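You operate a simulated robot arm through the tools that you are given. There is no shell and no other tool.

You run a simulated robot arm. Do the job below in one go: nothing can be reset, and whatever is moved stays where it is left.

TASK
Slide the sheet to the stops, clamp it down and rub off the smudge with the red block.
Fine: both clamps go down before the rubbing; the block goes back. What is to be rubbed or washed off counts as gone when no trace of it is left.

The check looks at the end state, three seconds after you hand in, the way a careful person would. Anything else that was tipped, shoved, dropped, spilled or broken makes it a failure. Flat cloth is picked up by pressing the open fingertips on it (5 to 10 N) and closing them slowly along it; thin cloth reads only 2 to 8 mm in the jaws.

THE ROBOT
A 7-joint arm with a two-finger parallel gripper, fixed in place. Base frame: the origin is at the foot of the arm, x ahead of it, y to its left, z up. Lengths are in mm, angles in rad, forces in N, time in s.
Its first joint turns from -2.601 to 2.601 rad. Payload 3.43 kg.
The tool frame sits at the grasp point between the pads (the TCP): z along the fingers, y along the line on which they close. The tips reach 30 mm beyond it. Largest opening 94 mm; finger width 28, thickness 10; the body of the gripper, 50 by 96 mm, starts 55 mm behind the TCP.
Orientation is that of the tool frame in the base frame, as a unit quaternion [w, x, y, z]. With the fingers straight down and closing along the base's y, the tool's x points along the base's -x, its y along +y and its z along -z.

THE INTERFACE
- The arm moves only by the tool nudge_tool. Its argument "targets" is one flat list of numbers, 7 for each row, row after row: the shift along the tool's x, y, z in mm, then the turn, a rotation vector about the tool's x, y, z in rad, then the finger opening in mm, from 0 to 94. In form: [tx, ty, tz, ax, ay, az, hand, tx, ty, tz, ax, ay, az, hand, ...]. A call has 1 to 20 rows; each row shifts and turns the commanded pose from where the row before left it, along the tool's axes as they then stand. Each row takes 0.2 s and may step no farther than 50 mm and 0.15 rad from the row before; otherwise, or with a gripper value out of range, the whole call is refused. Where a pose cannot be reached the arm comes as near as it can. A force on the tool above 40 N (or 10 N above the force at the start of the call, whichever is more), or a blocked arm, ends the call early, and 0.2 s more pass. The fingers move at their own pace (about 45 mm/s each) and stop on an object; they squeeze with about 34 N. The grip force told is the motor's: it shows also when the fingers shut on nothing. Time passes only in rows, and 0.2 s behind the last, so rows that do not move let the fingers close. The reply holds the time, the measured pose of the TCP, the force on the tool along the base axes, the opening and the grip force, in the units named above and with some noise, with the torque about the TCP (base axes, N m) and any sound that the robot's microphone picked up.
- Cameras (640 x 400 px; columns grow to the right, rows downward): "scene" is fixed at [400.1, 500.5, 1499.4]; the picture's right is [-0.98, -0.21, 0.00], its down [-0.06, 0.29, -0.96] and it looks along [0.20, -0.93, -0.30] (base axes); focal length 360 px, centre (320, 200). "wrist" rides on the gripper at [76, 14, -103] in the tool frame; the picture's right is [-0.18, 0.98, 0.00], its down [-0.75, -0.14, -0.64] and it looks along [-0.63, -0.12, 0.77] (tool axes); focal length 243 px, centre (320, 200). There is no depth. A picture from a camera that has moved, and an enlarged one, comes with that camera's place and axes in the base frame and with its lens.
- snapshot(camera): a new picture of that camera. It takes no simulated time.
- close_up(camera, box): a new picture of the part [left, top, right, bottom] of that camera's present view, enlarged. It takes no simulated time.
- hand_in(): hands the job in; it is judged then, once.

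Nothing tells you positions but the pictures and the camera data. Unless the task says otherwise, let go and move clear before handing in.

The tools are called as name(argument=value, ...) on one line, values as JSON. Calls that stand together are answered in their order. nudge_tool: Moves the arm, as the interface text tells. Its arguments: {"type":"object","properties":{"targets":{"type":"array","items":{"type":"number"}}},"required":["targets"]} The other tools are called the same way: snapshot (camera) takes a picture; close_up (camera, box) takes an enlarged picture of a part of a camera's view; hand_in () hands the job in.

At the start:

```text
clock: 0.0
tcp_pos: [402.3, -902.2, 1213.8]
tcp_rot: [0.0, 0.0, 1.0, 0.0]
contact_force: [0.5, 0.4, 0.1]
torque: [0.0, -0.04, 0.0]
finger_gap: 94.0
grasp_force: 0.1
```

scene: 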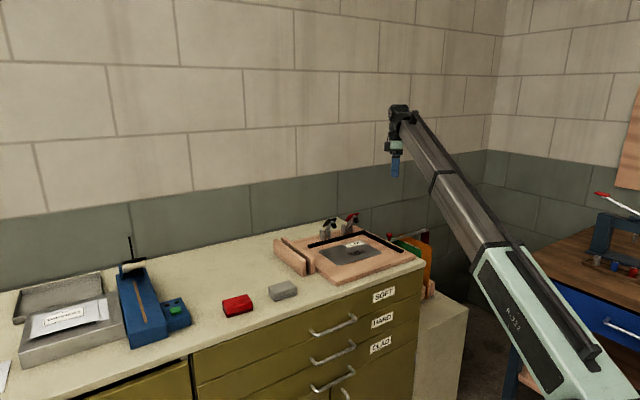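
wrist: 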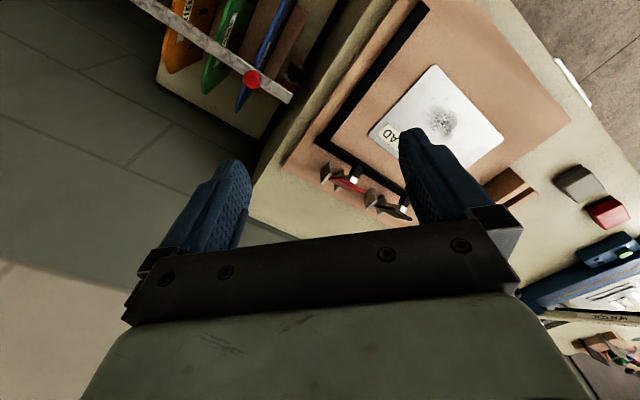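

I see a bench with a board holding a metal sheet with a dark smudge, black stops on two sides, two toggle clamps, and a red and a grey block nearby. I'll look closer before moving.

close_up(camera="scene", box=[200, 200, 440, 350])

close_up(camera="wrist", box=[240, 0, 640, 250])

close_up(camera="scene", box=[260, 205, 430, 290])

```text
2.67 times, centred on (320, 275) of scene
camera zoom: at [400.1, 500.5, 1499.4], right [-0.98, -0.21, 0.0], down [-0.06, 0.29, -0.96], along [0.2, -0.93, -0.3], focal length 959 px, centre (320, 0)
```

zoom: 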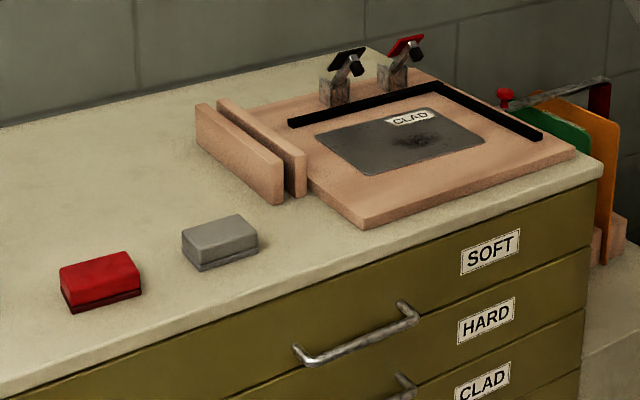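

```text
1.60 times, centred on (440, 125) of wrist
camera zoom: at [326.5, -888.5, 1316.5], right [0.18, 0.98, 0.0], down [0.75, -0.14, 0.64], along [0.63, -0.12, -0.77], focal length 388 px, centre (128, 320)
```

zoom: 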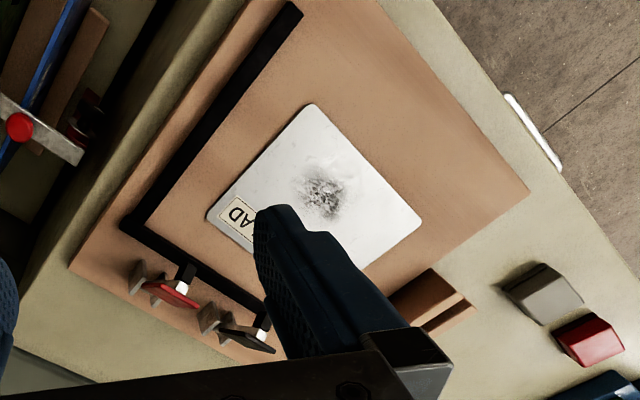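

```text
3.76 times, centred on (345, 248) of scene
camera zoom: at [400.1, 500.5, 1499.4], right [-0.98, -0.21, 0.0], down [-0.06, 0.29, -0.96], along [0.2, -0.93, -0.3], focal length 1354 px, centre (226, 21)
```

zoom: 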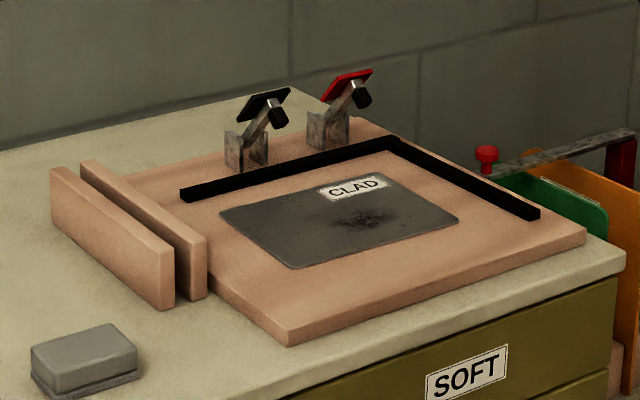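

I make out the stop corner near (521, -920, 909), the sheet centred around (557, -716), and the clamps beyond the stop bar. I'll zoom in further on clamps and blocks.

close_up(camera="wrist", box=[300, 140, 428, 220])

close_up(camera="scene", box=[310, 205, 374, 245])

close_up(camera="scene", box=[210, 270, 306, 330])

close_up(camera="scene", box=[0, 230, 210, 361])

close_up(camera="wrist", box=[480, 120, 640, 220])

```text
5.00 times, centred on (364, 180) of wrist
camera zoom: at [326.5, -888.5, 1316.5], right [0.18, 0.98, 0.0], down [0.75, -0.14, 0.64], along [0.63, -0.12, -0.77], focal length 1213 px, centre (100, 300)
```

zoom: 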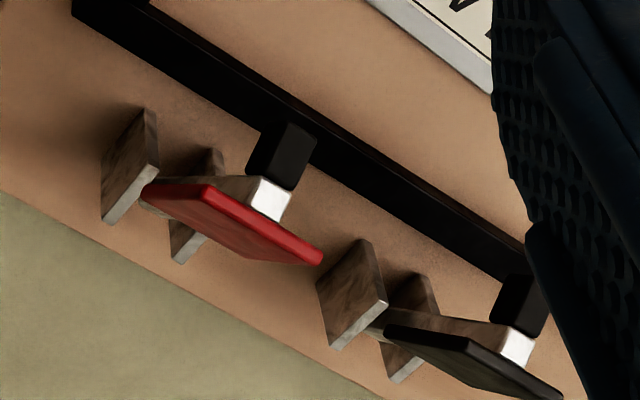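

```text
10.00 times, centred on (342, 225) of scene
camera zoom: at [400.1, 500.5, 1499.4], right [-0.98, -0.21, 0.0], down [-0.06, 0.29, -0.96], along [0.2, -0.93, -0.3], focal length 3596 px, centre (100, -50)
```

zoom: 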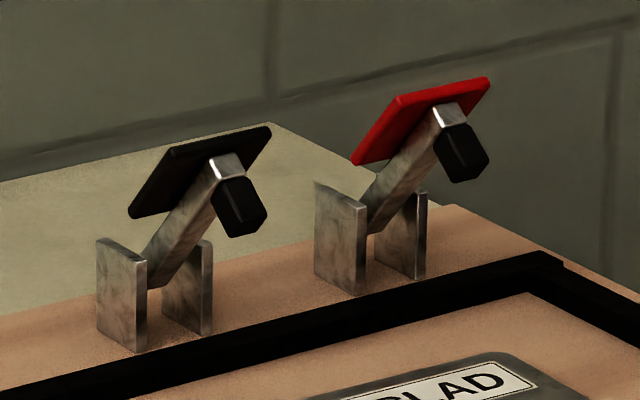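

```text
6.67 times, centred on (258, 300) of scene
camera zoom: at [400.1, 500.5, 1499.4], right [-0.98, -0.21, 0.0], down [-0.06, 0.29, -0.96], along [0.2, -0.93, -0.3], focal length 2397 px, centre (733, -467)
```

zoom: 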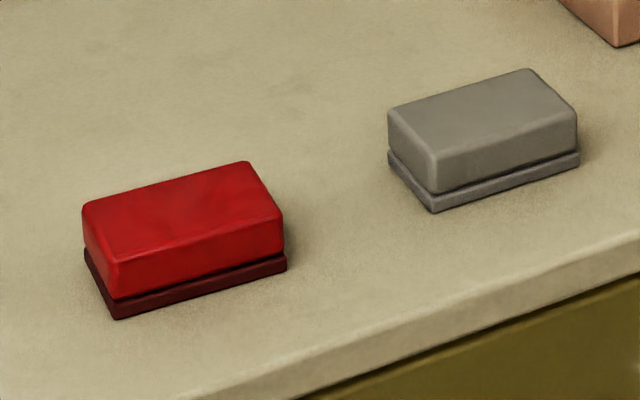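

```text
3.05 times, centred on (105, 296) of scene
camera zoom: at [400.1, 500.5, 1499.4], right [-0.98, -0.21, 0.0], down [-0.06, 0.29, -0.96], along [0.2, -0.93, -0.3], focal length 1096 px, centre (975, -91)
```

zoom: 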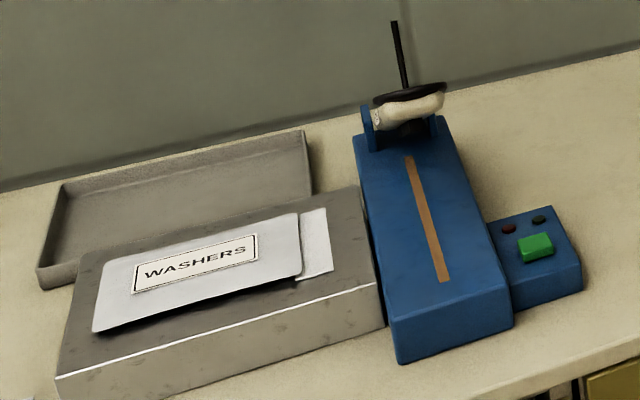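

```text
4.00 times, centred on (560, 170) of wrist
camera zoom: at [326.5, -888.5, 1316.5], right [0.18, 0.98, 0.0], down [0.75, -0.14, 0.64], along [0.63, -0.12, -0.77], focal length 970 px, centre (-640, 320)
```

zoom: 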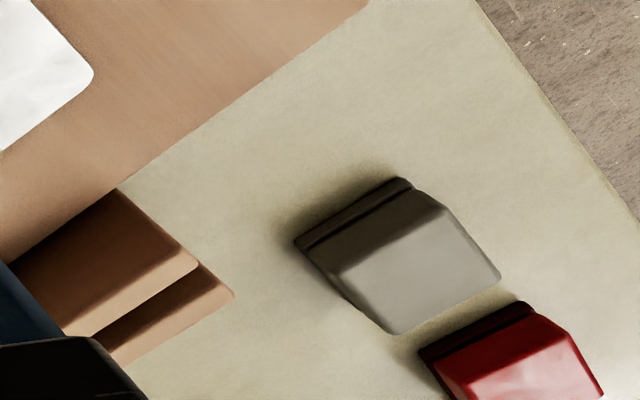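

The clamps are single levers hinged in brackets, now raised, each with a colour plate on top. I'll move over the front of the board and turn the tool in line with it for a better look.

nudge_tool(targets=[-5.4, 37.1, 16.7, 0, 0, 0, 94, -5.4, 37.1, 16.7, 0, 0, 0, 94, -5.4, 37.1, 16.7, 0, 0, 0, 94, -5.4, 37.1, 16.7, 0, 0, 0, 94, -5.4, 37.1, 16.7, 0, 0, 0, 94, -5.4, 37.1, 16.7, 0, 0, 0, 94, -5.4, 37.1, 16.7, 0, 0, 0, 94, 0, 0, 0, 0, 0, 0.137, 94, 0, 0, 0, 0, 0, 0.137, 94, 0, 0, 0, 0, 0, 0.137, 94, 0, 0, 0, 0, 0, 0.137, 94, 0, 0, 0, 0, 0, 0.137, 94, 0, 0, 0, 0, 0, 0.137, 94, 0, 0, 0, 0, 0, 0, 94])

snapshot(camera="wrist")

snapshot(camera="scene")

```text
clock: 3.0
tcp_pos: [439.8, -642.0, 1096.2]
tcp_rot: [-0.001, 0.401, 0.916, 0.0]
contact_force: [0.0, 0.1, -0.1]
torque: [0.02, -0.01, 0.02]
finger_gap: 94.2
grasp_force: 0.0
```

```text
taken
camera wrist: at [398.7, -577.4, 1199.4], right [0.85, 0.53, 0.0], down [0.41, -0.65, 0.64], along [0.34, -0.54, -0.77], focal length 243 px, centre (320, 200)
```

wrist: 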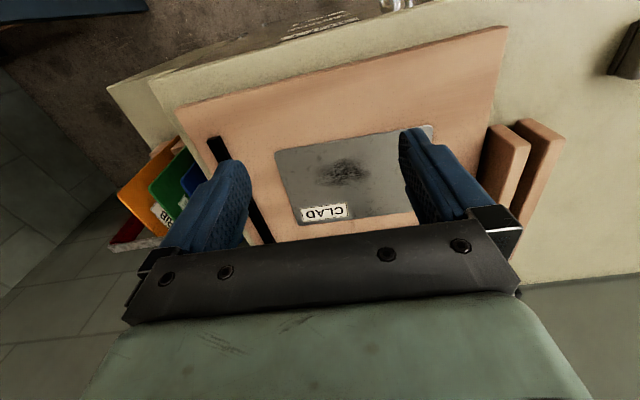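

```text
taken
```

scene: 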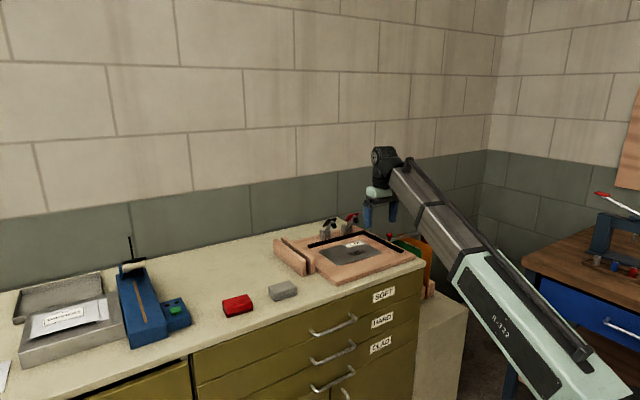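

The wrist picture is upside-down, so nearer the camera is at the top; the clamps are hidden by the gripper body. I'll move about 130 mm on toward the clamps at the same height.

nudge_tool(targets=[-44, 0, 0, 0, 0, 0, 94, -44, 0, 0, 0, 0, 0, 94, -44, 0, 0, 0, 0, 0, 94, 0, 0, 0, 0, 0, 0, 94])

snapshot(camera="wrist")

```text
clock: 4.0
tcp_pos: [530.4, -742.4, 1096.0]
tcp_rot: [0.0, 0.4, 0.917, 0.0]
contact_force: [-0.1, -0.5, -0.1]
torque: [0.01, 0.04, 0.0]
finger_gap: 94.0
grasp_force: 0.1
```

```text
taken
camera wrist: at [488.1, -676.5, 1199.8], right [0.85, 0.53, 0.0], down [0.41, -0.65, 0.64], along [0.34, -0.54, -0.77], focal length 243 px, centre (320, 200)
```

wrist: 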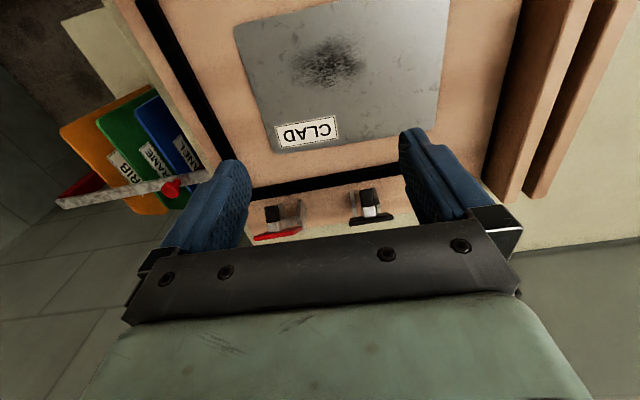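

Good view of stops, sheet and clamps. Zooming for measuring.

close_up(camera="wrist", box=[230, 140, 430, 265])

close_up(camera="wrist", box=[100, 0, 500, 250])

```text
3.20 times, centred on (330, 202) of wrist
camera zoom: at [488.1, -676.5, 1199.8], right [0.85, 0.53, 0.0], down [0.41, -0.65, 0.64], along [0.34, -0.54, -0.77], focal length 776 px, centre (288, 192)
```

zoom: 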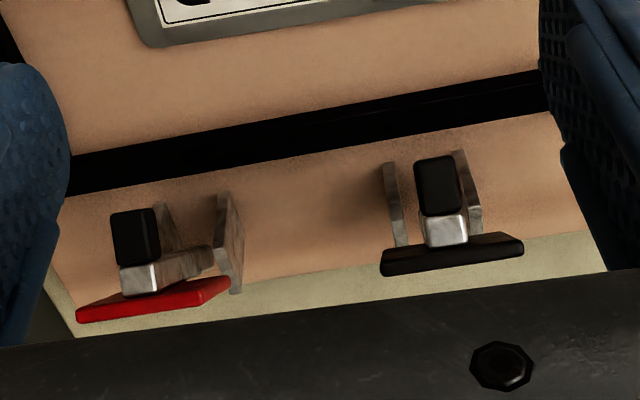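

```text
1.60 times, centred on (300, 125) of wrist
camera zoom: at [488.1, -676.5, 1199.8], right [0.85, 0.53, 0.0], down [0.41, -0.65, 0.64], along [0.34, -0.54, -0.77], focal length 388 px, centre (352, 320)
```

zoom: 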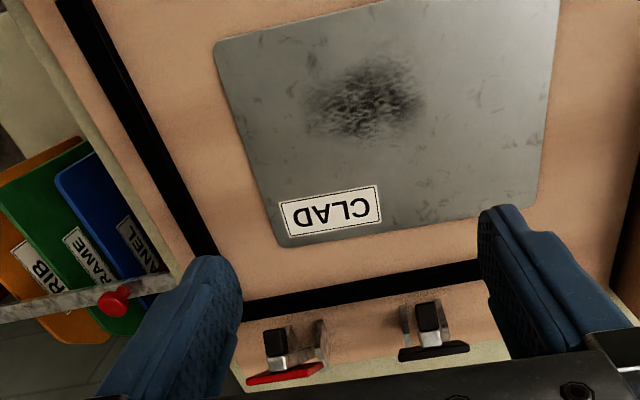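

The board's stops run at 45° and the sheet lies about 2° off, so I'll square the tool to 45° and move it in front of the sheet's front edge, fingertips about 15–20 mm above the board, then feel for the board.

nudge_tool(targets=[0, 0, 0, 0, 0, -0.037, 94, 30, 7.75, 32.5, 0, 0, 0, 94, 30, 7.75, 32.5, 0, 0, 0, 94, 30, 7.75, 32.5, 0, 0, 0, 94, 30, 7.75, 32.5, 0, 0, 0, 94, 0, 0, 0, 0, 0, 0, 94])

snapshot(camera="wrist")

close_up(camera="scene", box=[260, 185, 440, 297])

```text
clock: 5.4
tcp_pos: [466.9, -632.8, 968.0]
tcp_rot: [0.001, 0.383, 0.924, 0.0]
contact_force: [-0.5, 0.5, 0.0]
torque: [-0.01, 0.0, 0.01]
finger_gap: 93.9
grasp_force: 0.0
```

```text
taken
camera wrist: at [423.6, -569.7, 1071.1], right [0.82, 0.57, 0.0], down [0.43, -0.63, 0.64], along [0.36, -0.53, -0.77], focal length 243 px, centre (320, 200)
```

wrist: 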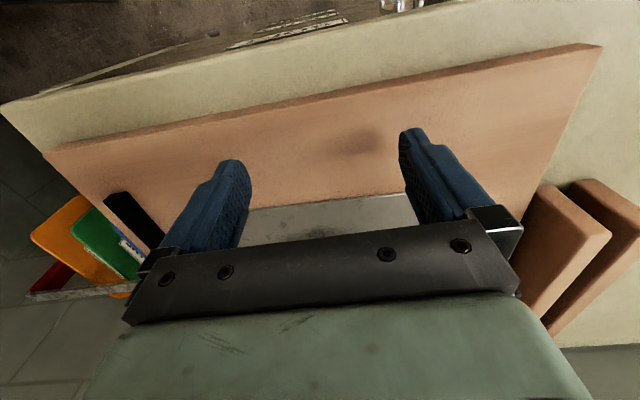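

```text
3.56 times, centred on (350, 241) of scene
camera zoom: at [400.1, 500.5, 1499.4], right [-0.98, -0.21, 0.0], down [-0.06, 0.29, -0.96], along [0.2, -0.93, -0.3], focal length 1279 px, centre (213, 54)
```

zoom: 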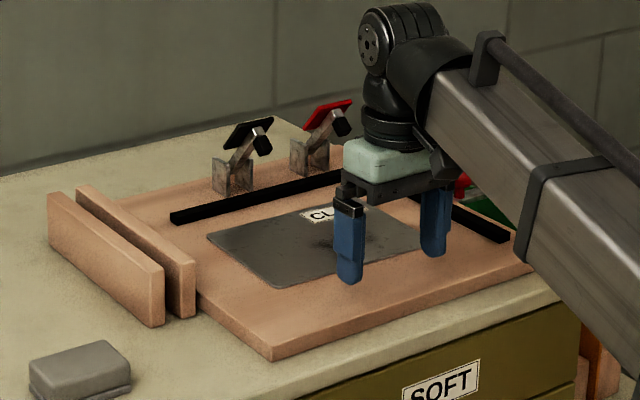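

Tips hover roughly 20 mm above the board in front of the sheet. Lowering in small steps to feel the board.

nudge_tool(targets=[0, 0, 5, 0, 0, 0, 94, 0, 0, 5, 0, 0, 0, 94, 0, 0, 2, 0, 0, 0, 94])

snapshot(camera="wrist")

```text
clock: 6.2
tcp_pos: [466.1, -632.6, 956.3]
tcp_rot: [0.0, 0.383, 0.924, 0.0]
contact_force: [0.4, 0.1, 0.6]
torque: [-0.02, -0.01, 0.0]
finger_gap: 94.0
grasp_force: 0.1
```

```text
taken
camera wrist: at [423.8, -569.1, 1057.5], right [0.82, 0.57, 0.0], down [0.43, -0.63, 0.64], along [0.36, -0.53, -0.77], focal length 243 px, centre (320, 200)
```

wrist: 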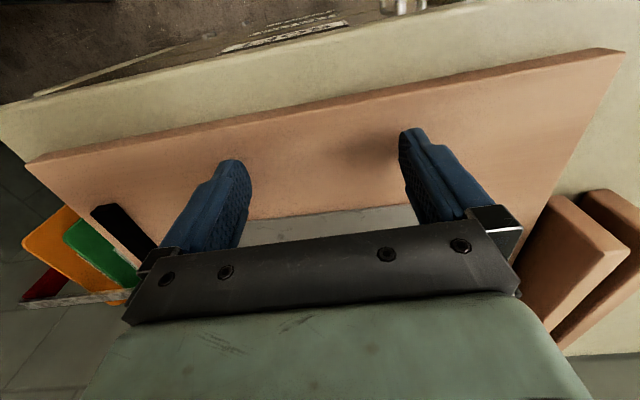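

Still free. Continuing down in 1.5–2 mm steps.

nudge_tool(targets=[0, 0, 2, 0, 0, 0, 94, 0, 0, 2, 0, 0, 0, 94])

nudge_tool(targets=[0, 0, 1.5, 0, 0, 0, 94, 0, 0, 0, 0, 0, 0, 94])

nudge_tool(targets=[0, 0, 1, 0, 0, 0, 94, 0, 0, 0, 0, 0, 0, 94])

```text
clock: 6.8
tcp_pos: [467.0, -631.9, 949.8]
tcp_rot: [0.001, 0.383, 0.924, 0.0]
contact_force: [0.9, -0.6, 0.7]
torque: [0.0, 0.01, 0.0]
finger_gap: 93.8
grasp_force: 0.1
```

```text
clock: 7.4
tcp_pos: [468.5, -631.9, 948.5]
tcp_rot: [0.0, 0.383, 0.924, 0.0]
contact_force: [-0.9, 0.4, -0.6]
torque: [0.0, 0.0, 0.05]
finger_gap: 93.9
grasp_force: 0.1
```

```text
clock: 8.0
tcp_pos: [467.6, -631.9, 948.6]
tcp_rot: [0.0, 0.383, 0.924, 0.0]
contact_force: [-2.1, -0.2, 6.0]
torque: [0.27, -0.13, 0.01]
finger_gap: 94.0
grasp_force: 0.0
```

Contact at a commanded TCP z of about 948.4, so the board top is near z 919. I'll lift about 0.8 mm and start pushing toward the clamp-side stop.

nudge_tool(targets=[0, 0, -0.8, 0, 0, 0, 94, -8, 0, 0, 0, 0, 0, 94, -8, 0, 0, 0, 0, 0, 94, -6, 0, 0, 0, 0, 0, 94, -4, 0, 0, 0, 0, 0, 94, -4, 0, 0, 0, 0, 0, 94, -4, 0, 0, 0, 0, 0, 94, 0, 0, 0, 0, 0, 0, 94])

snapshot(camera="wrist")

```text
clock: 9.8
tcp_pos: [491.8, -656.4, 948.1]
tcp_rot: [0.0, 0.382, 0.924, 0.001]
contact_force: [-0.2, 0.0, 0.8]
torque: [0.01, -0.01, 0.01]
finger_gap: 94.0
grasp_force: 0.0
```

```text
taken
camera wrist: at [448.2, -593.1, 1051.3], right [0.83, 0.56, 0.0], down [0.43, -0.63, 0.64], along [0.36, -0.53, -0.77], focal length 243 px, centre (320, 200)
```

wrist: 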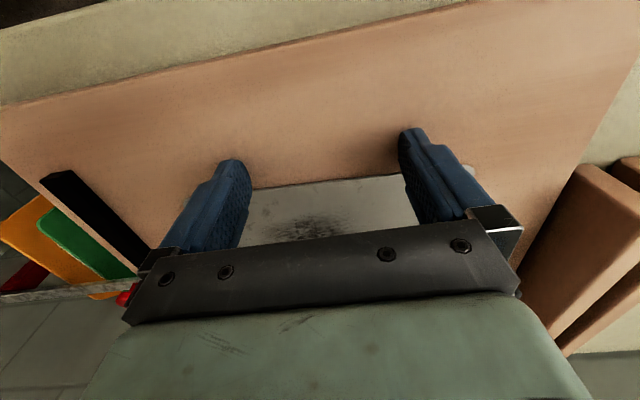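

No contact yet; the sheet edge is just ahead of the tips. Continuing the push in 4 mm steps.

nudge_tool(targets=[-4, 0, 0, 0, 0, 0, 94, -4, 0, 0, 0, 0, 0, 94, -4, 0, 0, 0, 0, 0, 94, 0, 0, 0, 0, 0, 0, 94])

snapshot(camera="wrist")

close_up(camera="scene", box=[280, 205, 440, 305])

```text
clock: 10.8
tcp_pos: [499.2, -665.1, 949.6]
tcp_rot: [0.0, 0.383, 0.924, 0.0]
contact_force: [-0.6, 0.5, 0.8]
torque: [0.01, 0.01, 0.0]
finger_gap: 93.8
grasp_force: 0.1
```

```text
taken
camera wrist: at [455.7, -601.8, 1051.3], right [0.82, 0.57, 0.0], down [0.43, -0.63, 0.64], along [0.36, -0.53, -0.77], focal length 243 px, centre (320, 200)
```

wrist: 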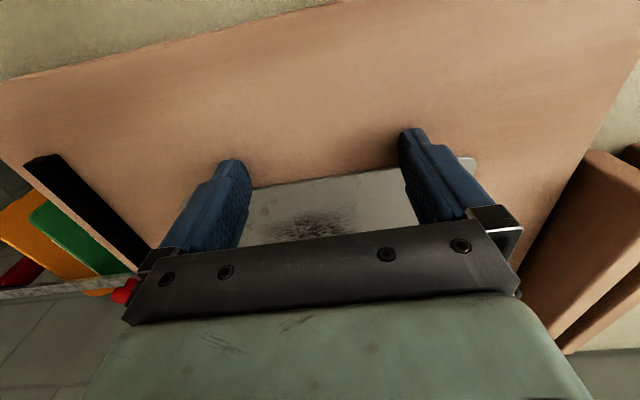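

```text
4.00 times, centred on (360, 255) of scene
camera zoom: at [400.1, 500.5, 1499.4], right [-0.98, -0.21, 0.0], down [-0.06, 0.29, -0.96], along [0.2, -0.93, -0.3], focal length 1438 px, centre (160, -20)
```

zoom: 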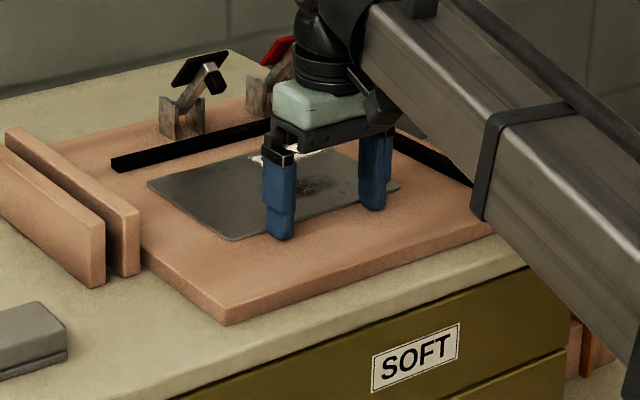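

The sheet is being carried along with little force. Continuing toward the stop, slower near the end.

nudge_tool(targets=[-4, 0, 0, 0, 0, 0, 94, -4, 0, 0, 0, 0, 0, 94, -4, 0, 0, 0, 0, 0, 94, -4, 0, 0, 0, 0, 0, 94, -4, 0, 0, 0, 0, 0, 94, 0, 0, 0, 0, 0, 0, 94])

snapshot(camera="wrist")

close_up(camera="scene", box=[280, 205, 440, 305])

```text
clock: 12.2
tcp_pos: [513.9, -679.4, 949.0]
tcp_rot: [0.0, 0.383, 0.924, -0.001]
contact_force: [-0.2, 0.1, 0.3]
torque: [0.01, 0.03, -0.04]
finger_gap: 94.1
grasp_force: 0.1
```

```text
taken
camera wrist: at [470.5, -615.8, 1052.3], right [0.82, 0.57, 0.0], down [0.43, -0.63, 0.64], along [0.36, -0.53, -0.77], focal length 243 px, centre (320, 200)
```

wrist: 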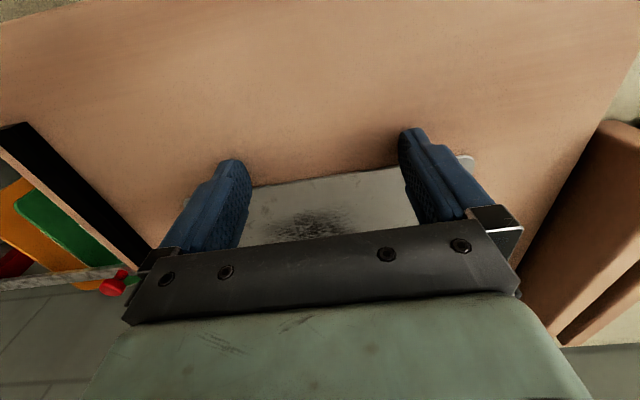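

```text
4.00 times, centred on (360, 255) of scene
camera zoom: at [400.1, 500.5, 1499.4], right [-0.98, -0.21, 0.0], down [-0.06, 0.29, -0.96], along [0.2, -0.93, -0.3], focal length 1438 px, centre (160, -20)
```

zoom: 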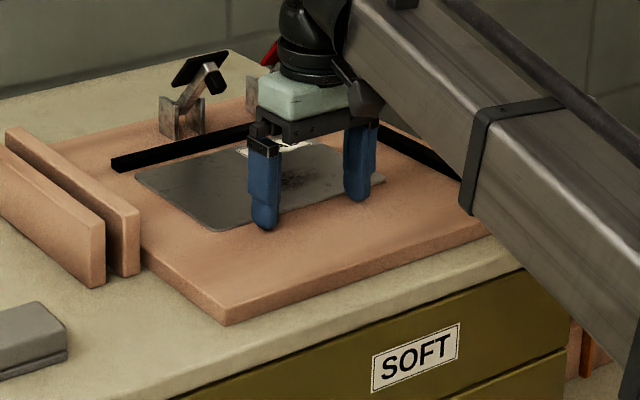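

The sheet moves squarely with the fingers. About 15 mm remain; going in 2 mm steps.

nudge_tool(targets=[-3, 0, 0, 0, 0, 0, 94, -3, 0, 0, 0, 0, 0, 94, -2, 0, 0, 0, 0, 0, 94, -2, 0, 0, 0, 0, 0, 94, 0, 0, 0, 0, 0, 0, 94])

nudge_tool(targets=[-1.5, 0, 0, 0, 0, 0, 94, 0, 0, 0, 0, 0, 0, 94])

nudge_tool(targets=[-1.5, 0, 0, 0, 0, 0, 94, 0, 0, 0, 0, 0, 0, 94])

```text
clock: 13.4
tcp_pos: [520.4, -686.0, 948.5]
tcp_rot: [0.0, 0.383, 0.924, 0.0]
contact_force: [-0.8, -0.1, -0.4]
torque: [0.02, -0.01, 0.05]
finger_gap: 94.0
grasp_force: 0.1
```

```text
clock: 14.0
tcp_pos: [522.5, -688.2, 949.1]
tcp_rot: [0.0, 0.383, 0.924, 0.0]
contact_force: [-0.2, 0.5, 0.1]
torque: [-0.01, 0.02, -0.06]
finger_gap: 94.0
grasp_force: 0.1
```

```text
clock: 14.6
tcp_pos: [524.5, -687.4, 948.8]
tcp_rot: [-0.001, 0.383, 0.924, 0.0]
contact_force: [-7.5, 6.7, -0.8]
torque: [0.28, 0.15, -0.01]
finger_gap: 94.0
grasp_force: 0.0
```

A 10 N reaction with no twist: the sheet is flush on the clamp-side stop. I'll back off, lift, and look at the right side (planks) before the second push.

nudge_tool(targets=[6, 0, 0, 0, 0, 0, 94, 10, 0, -10, 0, 0, 0, 94, 0, 0, -40, 0, 0, 0, 94, 0, 0, -40, 0, 0, 0, 94, 0, 0, -40, 0, 0, 0, 94, 0, 0, -30, 0, 0, 0, 94, 0, 0, 0, 0, 0, 0, 94])

snapshot(camera="wrist")

close_up(camera="scene", box=[260, 205, 420, 305])

```text
clock: 16.2
tcp_pos: [512.0, -676.2, 1107.0]
tcp_rot: [0.0, 0.383, 0.924, 0.0]
contact_force: [0.0, -0.5, -0.1]
torque: [-0.01, -0.01, -0.02]
finger_gap: 93.8
grasp_force: 0.0
```

```text
taken
camera wrist: at [467.2, -613.7, 1210.6], right [0.82, 0.57, 0.0], down [0.43, -0.63, 0.64], along [0.36, -0.53, -0.77], focal length 243 px, centre (320, 200)
```

wrist: 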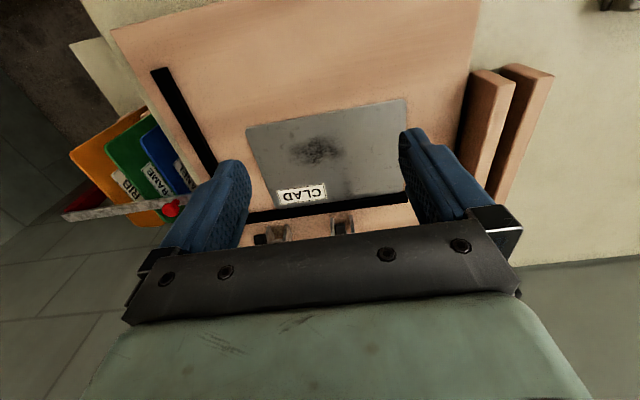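

```text
4.00 times, centred on (340, 255) of scene
camera zoom: at [400.1, 500.5, 1499.4], right [-0.98, -0.21, 0.0], down [-0.06, 0.29, -0.96], along [0.2, -0.93, -0.3], focal length 1438 px, centre (240, -20)
```

zoom: 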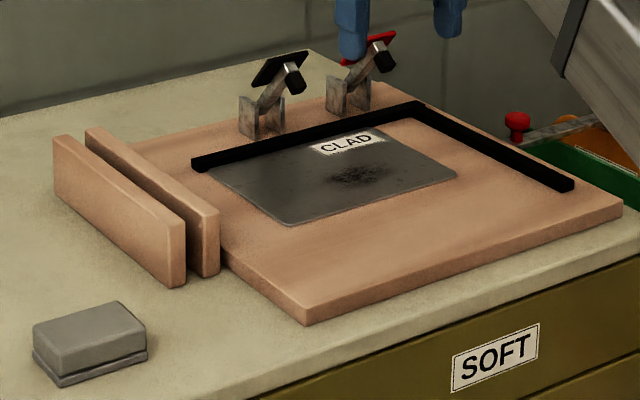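

The sheet spans about a∈[-217,-19] along the stop direction, with planks starting roughly 50 mm beyond its right edge. I'll move above that gap and turn the tool 90° so both fingertips can push the right edge.

nudge_tool(targets=[-25.4, 30.5, 0, 0, 0, 0, 94, -25.4, 30.5, 0, 0, 0, 0, 94, -25.4, 30.5, 0, 0, 0, 0, 94, -25.4, 30.5, 0, 0, 0, 0, 94, 0, 0, 0, 0, 0, -0.1428, 94, 0, 0, 0, 0, 0, -0.1428, 94, 0, 0, 0, 0, 0, -0.1428, 94, 0, 0, 0, 0, 0, -0.1428, 94, 0, 0, 0, 0, 0, -0.1428, 94, 0, 0, 0, 0, 0, -0.1428, 94, 0, 0, 0, 0, 0, -0.1428, 94, 0, 0, 0, 0, 0, -0.1428, 94, 0, 0, 0, 0, 0, -0.1428, 94, 0, 0, 0, 0, 0, -0.1428, 94, 0, 0, 0, 0, 0, -0.1428, 94, 0, 0, 0, 0, 0, 0, 94])

snapshot(camera="wrist")

close_up(camera="scene", box=[240, 165, 400, 265])

```text
clock: 19.6
tcp_pos: [669.7, -662.2, 1108.9]
tcp_rot: [0.0, -0.384, 0.923, 0.0]
contact_force: [0.9, -0.4, 0.3]
torque: [0.03, -0.03, -0.02]
finger_gap: 94.2
grasp_force: 0.1
```

```text
taken
camera wrist: at [606.6, -706.7, 1211.8], right [-0.57, 0.82, 0.0], down [0.63, 0.43, 0.64], along [0.53, 0.36, -0.77], focal length 243 px, centre (320, 200)
```

wrist: 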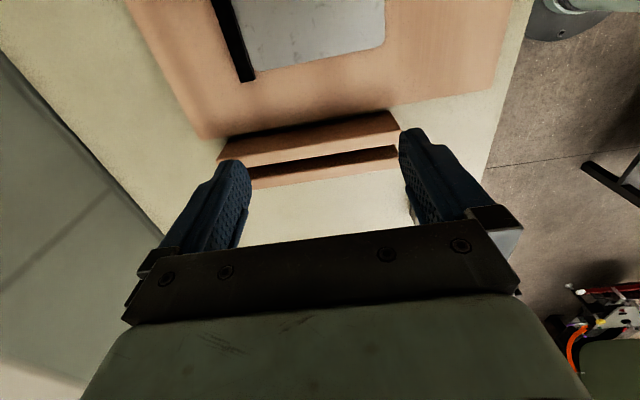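

```text
4.00 times, centred on (320, 215) of scene
camera zoom: at [400.1, 500.5, 1499.4], right [-0.98, -0.21, 0.0], down [-0.06, 0.29, -0.96], along [0.2, -0.93, -0.3], focal length 1438 px, centre (320, 140)
```

zoom: 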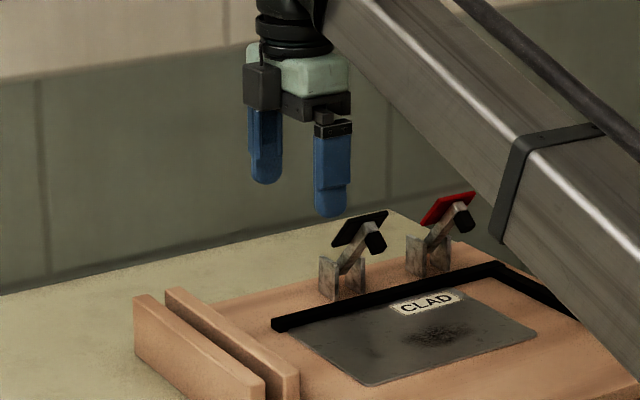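

Zooming on the gap between sheet edge and planks to confirm there's room for the fingers.

close_up(camera="wrist", box=[200, 30, 440, 180])

```text
2.67 times, centred on (320, 105) of wrist
camera zoom: at [606.6, -706.7, 1211.8], right [-0.57, 0.82, 0.0], down [0.63, 0.43, 0.64], along [0.53, 0.36, -0.77], focal length 647 px, centre (320, 453)
```

zoom: 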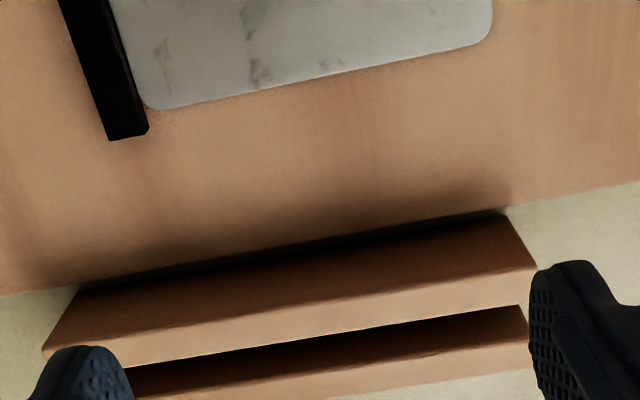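

There's about 74 mm between sheet edge and planks, plenty for the 28 mm fingers. I'll shift 6 mm toward the planks and lower to just above the board.

nudge_tool(targets=[-6, 0, 30, 0, 0, 0, 94, 0, 0, 40, 0, 0, 0, 94, 0, 0, 40, 0, 0, 0, 94, 0, 0, 30, 0, 0, 0, 94, 0, 0, 14, 0, 0, 0, 94, 0, 0, 4, 0, 0, 0, 94, 0, 0, 2, 0, 0, 0, 94, 0, 0, 0, 0, 0, 0, 94])

snapshot(camera="wrist")

close_up(camera="scene", box=[240, 185, 400, 285])

```text
clock: 21.4
tcp_pos: [674.8, -657.7, 950.2]
tcp_rot: [0.0, -0.384, 0.924, 0.0]
contact_force: [-0.7, 0.3, -0.3]
torque: [0.01, -0.01, 0.0]
finger_gap: 94.4
grasp_force: 0.1
```

```text
taken
camera wrist: at [610.5, -702.3, 1052.2], right [-0.56, 0.83, 0.0], down [0.63, 0.43, 0.64], along [0.53, 0.36, -0.77], focal length 243 px, centre (320, 200)
```

wrist: 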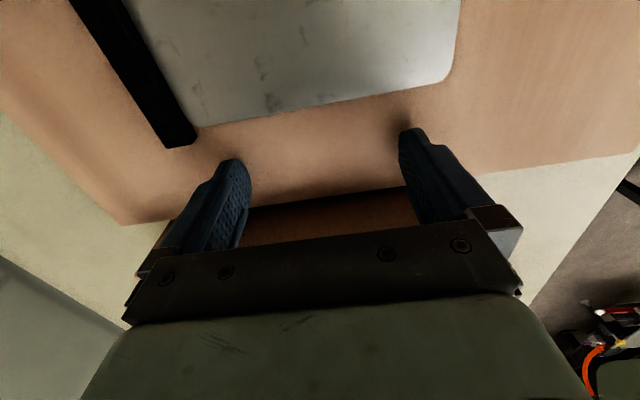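

```text
4.00 times, centred on (320, 235) of scene
camera zoom: at [400.1, 500.5, 1499.4], right [-0.98, -0.21, 0.0], down [-0.06, 0.29, -0.96], along [0.2, -0.93, -0.3], focal length 1438 px, centre (320, 60)
```

zoom: 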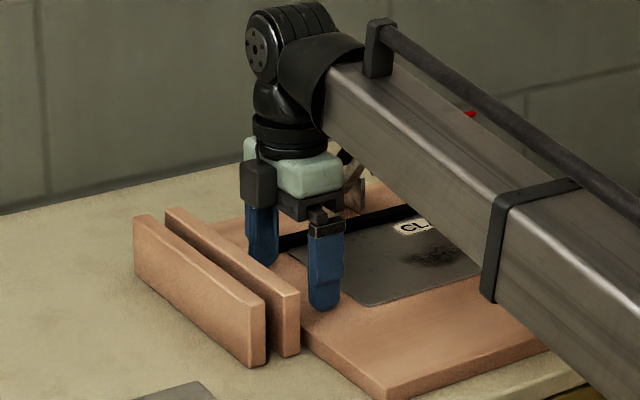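

Fingertips are down in the gap with no contact. Pushing the sheet toward the other stop now.

nudge_tool(targets=[8, 0, 0, 0, 0, 0, 94, 6, 0, 0, 0, 0, 0, 94, 4, 0, 0, 0, 0, 0, 94, 4, 0, 0, 0, 0, 0, 94, 4, 0, 0, 0, 0, 0, 94, 4, 0, 0, 0, 0, 0, 94, 4, 0, 0, 0, 0, 0, 94, 0, 0, 0, 0, 0, 0, 94])

snapshot(camera="wrist")

close_up(camera="scene", box=[240, 185, 400, 285])

```text
clock: 23.2
tcp_pos: [650.5, -683.5, 947.8]
tcp_rot: [0.0, -0.383, 0.924, 0.0]
contact_force: [0.4, -0.1, 0.1]
torque: [0.0, -0.04, -0.01]
finger_gap: 94.1
grasp_force: 0.1
```

```text
taken
camera wrist: at [586.5, -726.7, 1052.0], right [-0.56, 0.83, 0.0], down [0.63, 0.43, 0.64], along [0.53, 0.36, -0.77], focal length 243 px, centre (320, 200)
```

wrist: 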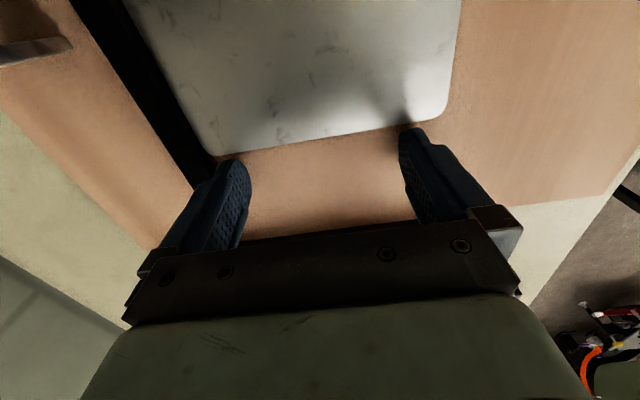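

```text
4.00 times, centred on (320, 235) of scene
camera zoom: at [400.1, 500.5, 1499.4], right [-0.98, -0.21, 0.0], down [-0.06, 0.29, -0.96], along [0.2, -0.93, -0.3], focal length 1438 px, centre (320, 60)
```

zoom: 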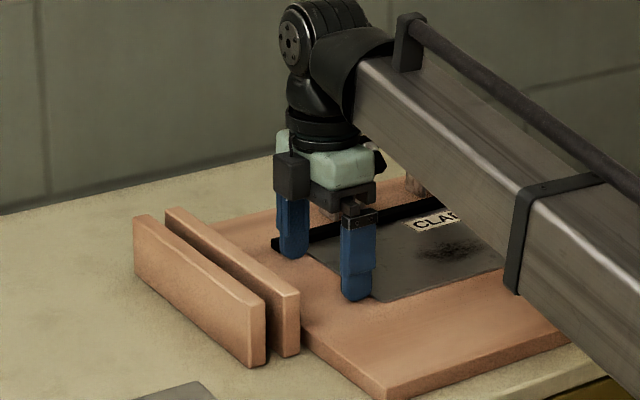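

The sheet is moving. Continuing with 4 mm steps.

nudge_tool(targets=[4, 0, 0, 0, 0, 0, 94, 4, 0, 0, 0, 0, 0, 94, 4, 0, 0, 0, 0, 0, 94, 4, 0, 0, 0, 0, 0, 94, 4, 0, 0, 0, 0, 0, 94, 4, 0, 0, 0, 0, 0, 94, 4, 0, 0, 0, 0, 0, 94, 0, 0, 0, 0, 0, 0, 94])

nudge_tool(targets=[2, 0, 0, 0, 0, 0, 94, 2, 0, 0, 0, 0, 0, 94, 0, 0, 0, 0, 0, 0, 94])

snapshot(camera="wrist")

```text
clock: 25.0
tcp_pos: [630.6, -700.9, 947.8]
tcp_rot: [0.0, -0.383, 0.924, 0.0]
contact_force: [0.8, 0.7, 0.4]
torque: [0.01, 0.0, -0.02]
finger_gap: 93.9
grasp_force: 0.1
```

```text
clock: 25.8
tcp_pos: [628.2, -706.0, 948.3]
tcp_rot: [-0.001, -0.383, 0.924, 0.0]
contact_force: [2.3, 2.0, 3.1]
torque: [0.16, 0.06, -0.03]
finger_gap: 93.9
grasp_force: 0.1
```

```text
taken
camera wrist: at [563.8, -749.2, 1050.9], right [-0.56, 0.83, 0.0], down [0.63, 0.43, 0.64], along [0.53, 0.36, -0.77], focal length 243 px, centre (320, 200)
```

wrist: 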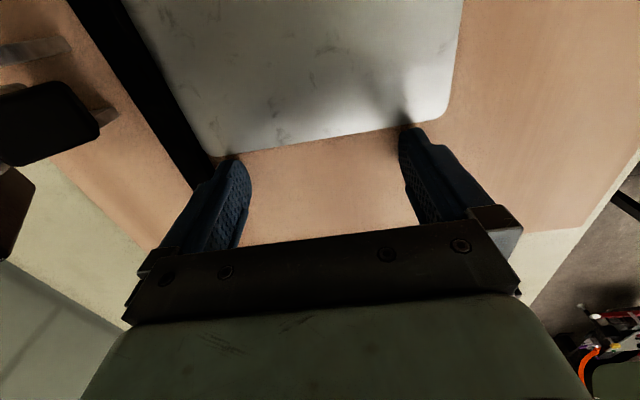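

A few newtons with some vertical part — the tips may be brushing the board. I'll lift 0.5 mm and go on in small steps.

nudge_tool(targets=[0, 0, -0.5, 0, 0, 0, 94, 1.5, 0, 0, 0, 0, 0, 94, 0, 0, 0, 0, 0, 0, 94])

nudge_tool(targets=[1.5, 0, 0, 0, 0, 0, 94, 0, 0, 0, 0, 0, 0, 94])

nudge_tool(targets=[1.5, 0, 0, 0, 0, 0, 94, 0, 0, 0, 0, 0, 0, 94])

```text
clock: 26.6
tcp_pos: [625.6, -706.0, 948.6]
tcp_rot: [0.0, -0.383, 0.924, 0.0]
contact_force: [1.0, 1.2, 1.1]
torque: [0.01, -0.02, 0.01]
finger_gap: 94.1
grasp_force: 0.0
```

```text
clock: 27.2
tcp_pos: [625.9, -707.8, 949.9]
tcp_rot: [0.001, -0.382, 0.924, -0.001]
contact_force: [0.3, 0.8, 1.1]
torque: [0.04, 0.01, -0.03]
finger_gap: 93.9
grasp_force: 0.1
```

```text
clock: 27.8
tcp_pos: [624.4, -708.1, 948.8]
tcp_rot: [0.0, -0.383, 0.924, -0.001]
contact_force: [0.1, 0.6, -1.4]
torque: [0.0, -0.02, 0.04]
finger_gap: 94.2
grasp_force: 0.1
```

Force dropped, so it was board brushing. A few more small steps until the stop is felt.

nudge_tool(targets=[1.5, 0, 0, 0, 0, 0, 94, 0, 0, 0, 0, 0, 0, 94])

nudge_tool(targets=[1.5, 0, 0, 0, 0, 0, 94, 0, 0, 0, 0, 0, 0, 94])

nudge_tool(targets=[1, 0, 0, 0, 0, 0, 94, 0, 0, 0, 0, 0, 0, 94])

```text
clock: 28.4
tcp_pos: [623.0, -708.9, 948.6]
tcp_rot: [0.0, -0.382, 0.924, 0.001]
contact_force: [0.2, 1.3, 0.7]
torque: [0.01, 0.0, 0.0]
finger_gap: 94.1
grasp_force: 0.0
```

```text
clock: 29.0
tcp_pos: [623.3, -709.0, 949.4]
tcp_rot: [0.001, -0.382, 0.924, 0.0]
contact_force: [3.7, 5.2, -1.4]
torque: [0.11, -0.21, -0.29]
finger_gap: 94.0
grasp_force: 0.0
```

```text
clock: 29.6
tcp_pos: [622.9, -709.7, 949.9]
tcp_rot: [0.001, -0.383, 0.924, 0.0]
contact_force: [12.8, 12.4, -0.6]
torque: [0.38, -0.33, -0.51]
finger_gap: 93.8
grasp_force: 0.1
```

Solid 18 N reaction along the stop direction with both fingers loaded: the sheet is at the second stop. I'll back off, lift and inspect.

nudge_tool(targets=[-5, 0, 0, 0, 0, 0, 94, -8, 0, -5, 0, 0, 0, 94, 0, 0, -40, 0, 0, 0, 94, 0, 0, -40, 0, 0, 0, 94, 0, 0, -45, 0, 0, 0, 94, 0, 0, -45, 0, 0, 0, 94, 0, 0, -45, 0, 0, 0, 94, 0, 0, 0, 0, 0, 0, 94])

snapshot(camera="wrist")

close_up(camera="scene", box=[280, 215, 420, 302])

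```text
clock: 31.4
tcp_pos: [629.2, -701.2, 1168.8]
tcp_rot: [0.0, -0.383, 0.924, 0.0]
contact_force: [0.3, 0.0, -0.2]
torque: [0.02, 0.04, 0.0]
finger_gap: 94.0
grasp_force: 0.0
```

```text
taken
camera wrist: at [565.0, -746.1, 1272.3], right [-0.56, 0.83, 0.0], down [0.63, 0.43, 0.64], along [0.53, 0.36, -0.77], focal length 243 px, centre (320, 200)
```

wrist: 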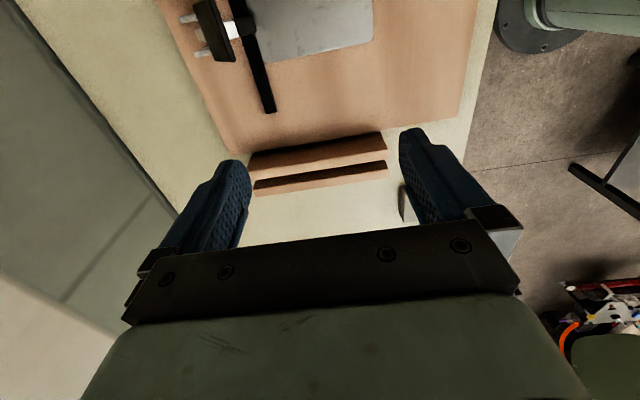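

```text
4.57 times, centred on (350, 258) of scene
camera zoom: at [400.1, 500.5, 1499.4], right [-0.98, -0.21, 0.0], down [-0.06, 0.29, -0.96], along [0.2, -0.93, -0.3], focal length 1644 px, centre (183, -67)
```

zoom: 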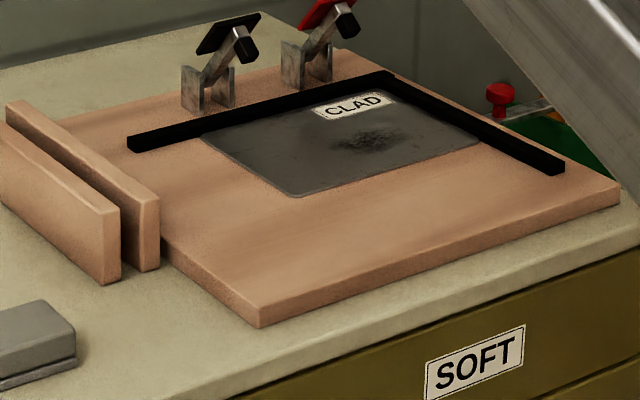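

The sheet sits against both stops. Next are the clamps: by triangulation their lever ends are near (a=-230, b=1010, z=1006) red and (a=-119.5, b=1010, z=1006) black. I'll close the fingers, go above the black one and tilt the tool outward 30° for reach.

nudge_tool(targets=[22.9, -19.7, 16.7, 0, 0, 0, 40, 22.9, -19.7, 16.7, 0, 0, 0, 0, 22.9, -19.7, 16.7, 0, 0, 0, 0, 0, 0, 0, 0.13, 0, 0, 0, 0, 0, 0, 0.13, 0, 0, 0, 0, 0, 0, 0.13, 0, 0, 0, 0, 0, 0, 0.13, 0, 0, 0, 0, 0, 0, 0, 0, 0, 0, 0, 0, 0, 0, 0, 0, 0, 0])

snapshot(camera="wrist")

snapshot(camera="scene")

```text
refused: targets must hold 7 numbers for each row
```

```text
taken
camera wrist: at [565.0, -746.1, 1272.3], right [-0.56, 0.83, 0.0], down [0.63, 0.43, 0.64], along [0.53, 0.36, -0.77], focal length 243 px, centre (320, 200)
```

wrist: 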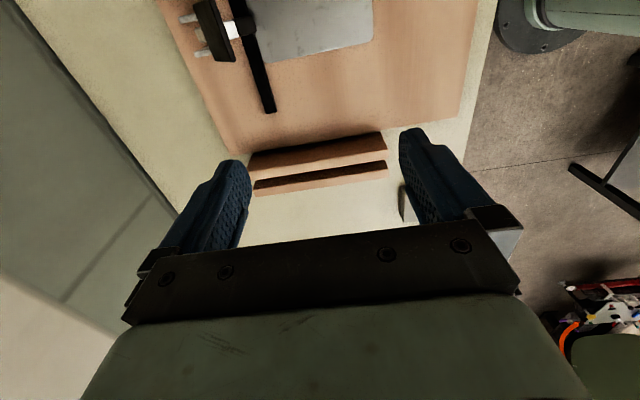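

```text
taken
```

scene: 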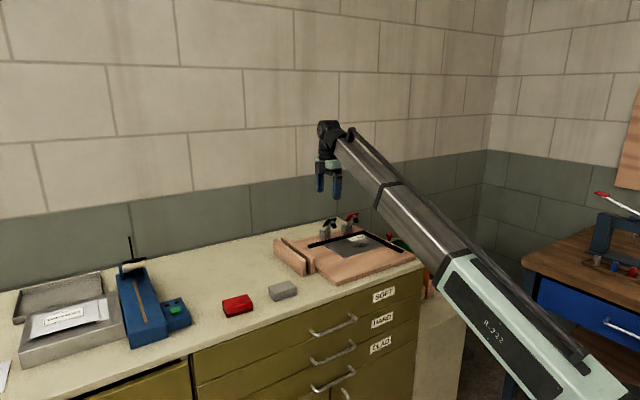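

The call was refused for a miscounted row; the arm hasn't moved. Repeating with correct rows.

nudge_tool(targets=[22.9, -19.7, 16.7, 0, 0, 0, 40, 22.9, -19.7, 16.7, 0, 0, 0, 0, 22.9, -19.7, 16.7, 0, 0, 0, 0, 0, 0, 0, 0.13, 0, 0, 0, 0, 0, 0, 0.13, 0, 0, 0, 0, 0, 0, 0.13, 0, 0, 0, 0, 0, 0, 0.13, 0, 0, 0, 0, 0, 0, 0, 0, 0, 0])

snapshot(camera="wrist")

snapshot(camera="scene")

```text
clock: 33.2
tcp_pos: [623.8, -791.3, 1119.0]
tcp_rot: [0.098, -0.37, 0.893, -0.238]
contact_force: [0.5, -0.6, -0.3]
torque: [-0.01, 0.01, 0.01]
finger_gap: 0.1
grasp_force: 32.8
```

```text
taken
camera wrist: at [525.5, -801.7, 1201.4], right [-0.47, 0.73, -0.49], down [0.39, 0.67, 0.63], along [0.79, 0.1, -0.61], focal length 243 px, centre (320, 200)
```

wrist: 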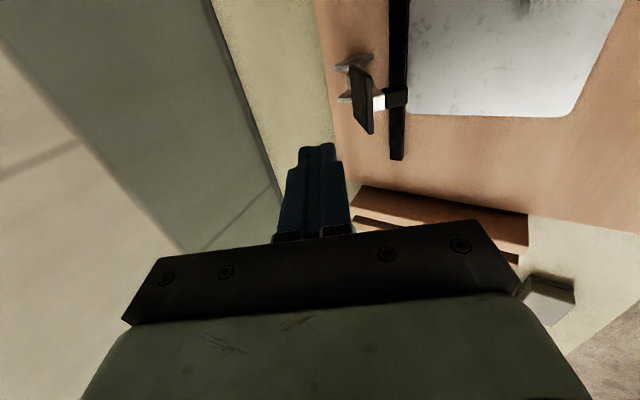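

```text
taken
```

scene: 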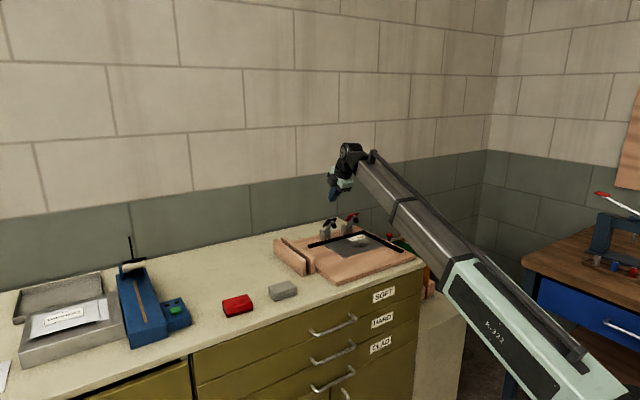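

The arm reaches this tilted pose exactly. Zooming on the black clamp from this side to check its lever geometry.

close_up(camera="wrist", box=[270, 20, 462, 140])

close_up(camera="scene", box=[300, 175, 396, 235])

```text
3.33 times, centred on (366, 80) of wrist
camera zoom: at [525.5, -801.7, 1201.4], right [-0.47, 0.73, -0.49], down [0.39, 0.67, 0.63], along [0.79, 0.1, -0.61], focal length 809 px, centre (167, 600)
```

zoom: 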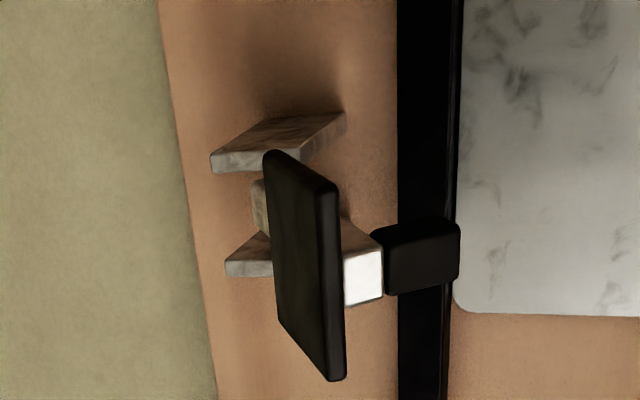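

```text
6.67 times, centred on (348, 205) of scene
camera zoom: at [400.1, 500.5, 1499.4], right [-0.98, -0.21, 0.0], down [-0.06, 0.29, -0.96], along [0.2, -0.93, -0.3], focal length 2397 px, centre (133, 167)
```

zoom: 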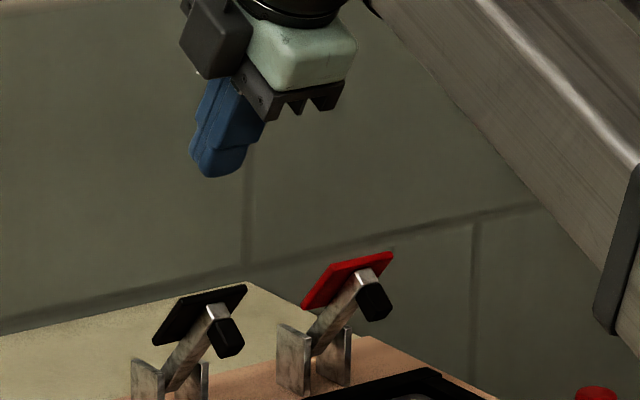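

The plate's outer face runs from about (b=1050, z=972) up to (b=1017, z=1008). I'll bring the closed fingertips to just outside that face.

nudge_tool(targets=[0, -10.1, 28.9, 0, 0, 0, 0, 0, 15.4, 26.9, 0, 0, 0, 0, 0, 15.4, 26.9, 0, 0, 0, 0, 0, 0, 0, 0, 0, 0, 0])

snapshot(camera="wrist")

close_up(camera="scene", box=[300, 190, 396, 250])

```text
clock: 34.2
tcp_pos: [641.6, -808.0, 1036.9]
tcp_rot: [0.098, -0.37, 0.893, -0.238]
contact_force: [-0.1, -0.2, -0.3]
torque: [0.02, -0.01, 0.03]
finger_gap: 0.0
grasp_force: 33.2
```

```text
taken
camera wrist: at [542.3, -817.7, 1119.4], right [-0.47, 0.73, -0.49], down [0.39, 0.67, 0.63], along [0.79, 0.1, -0.61], focal length 243 px, centre (320, 200)
```

wrist: 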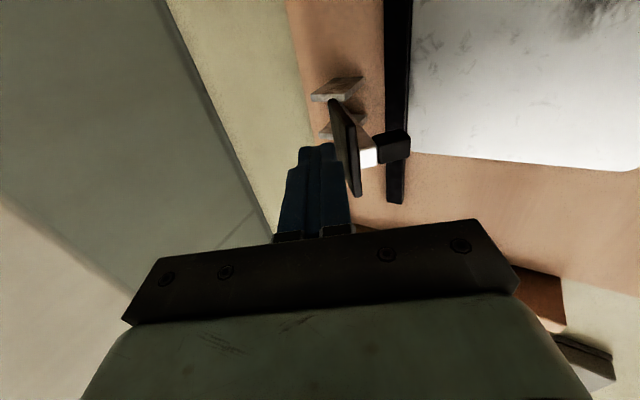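

```text
6.67 times, centred on (348, 220) of scene
camera zoom: at [400.1, 500.5, 1499.4], right [-0.98, -0.21, 0.0], down [-0.06, 0.29, -0.96], along [0.2, -0.93, -0.3], focal length 2397 px, centre (133, 67)
```

zoom: 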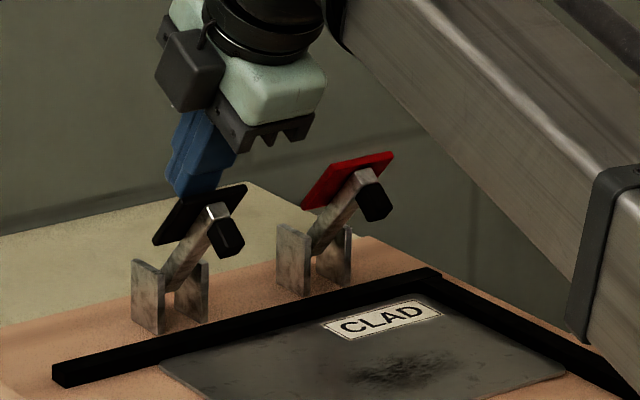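

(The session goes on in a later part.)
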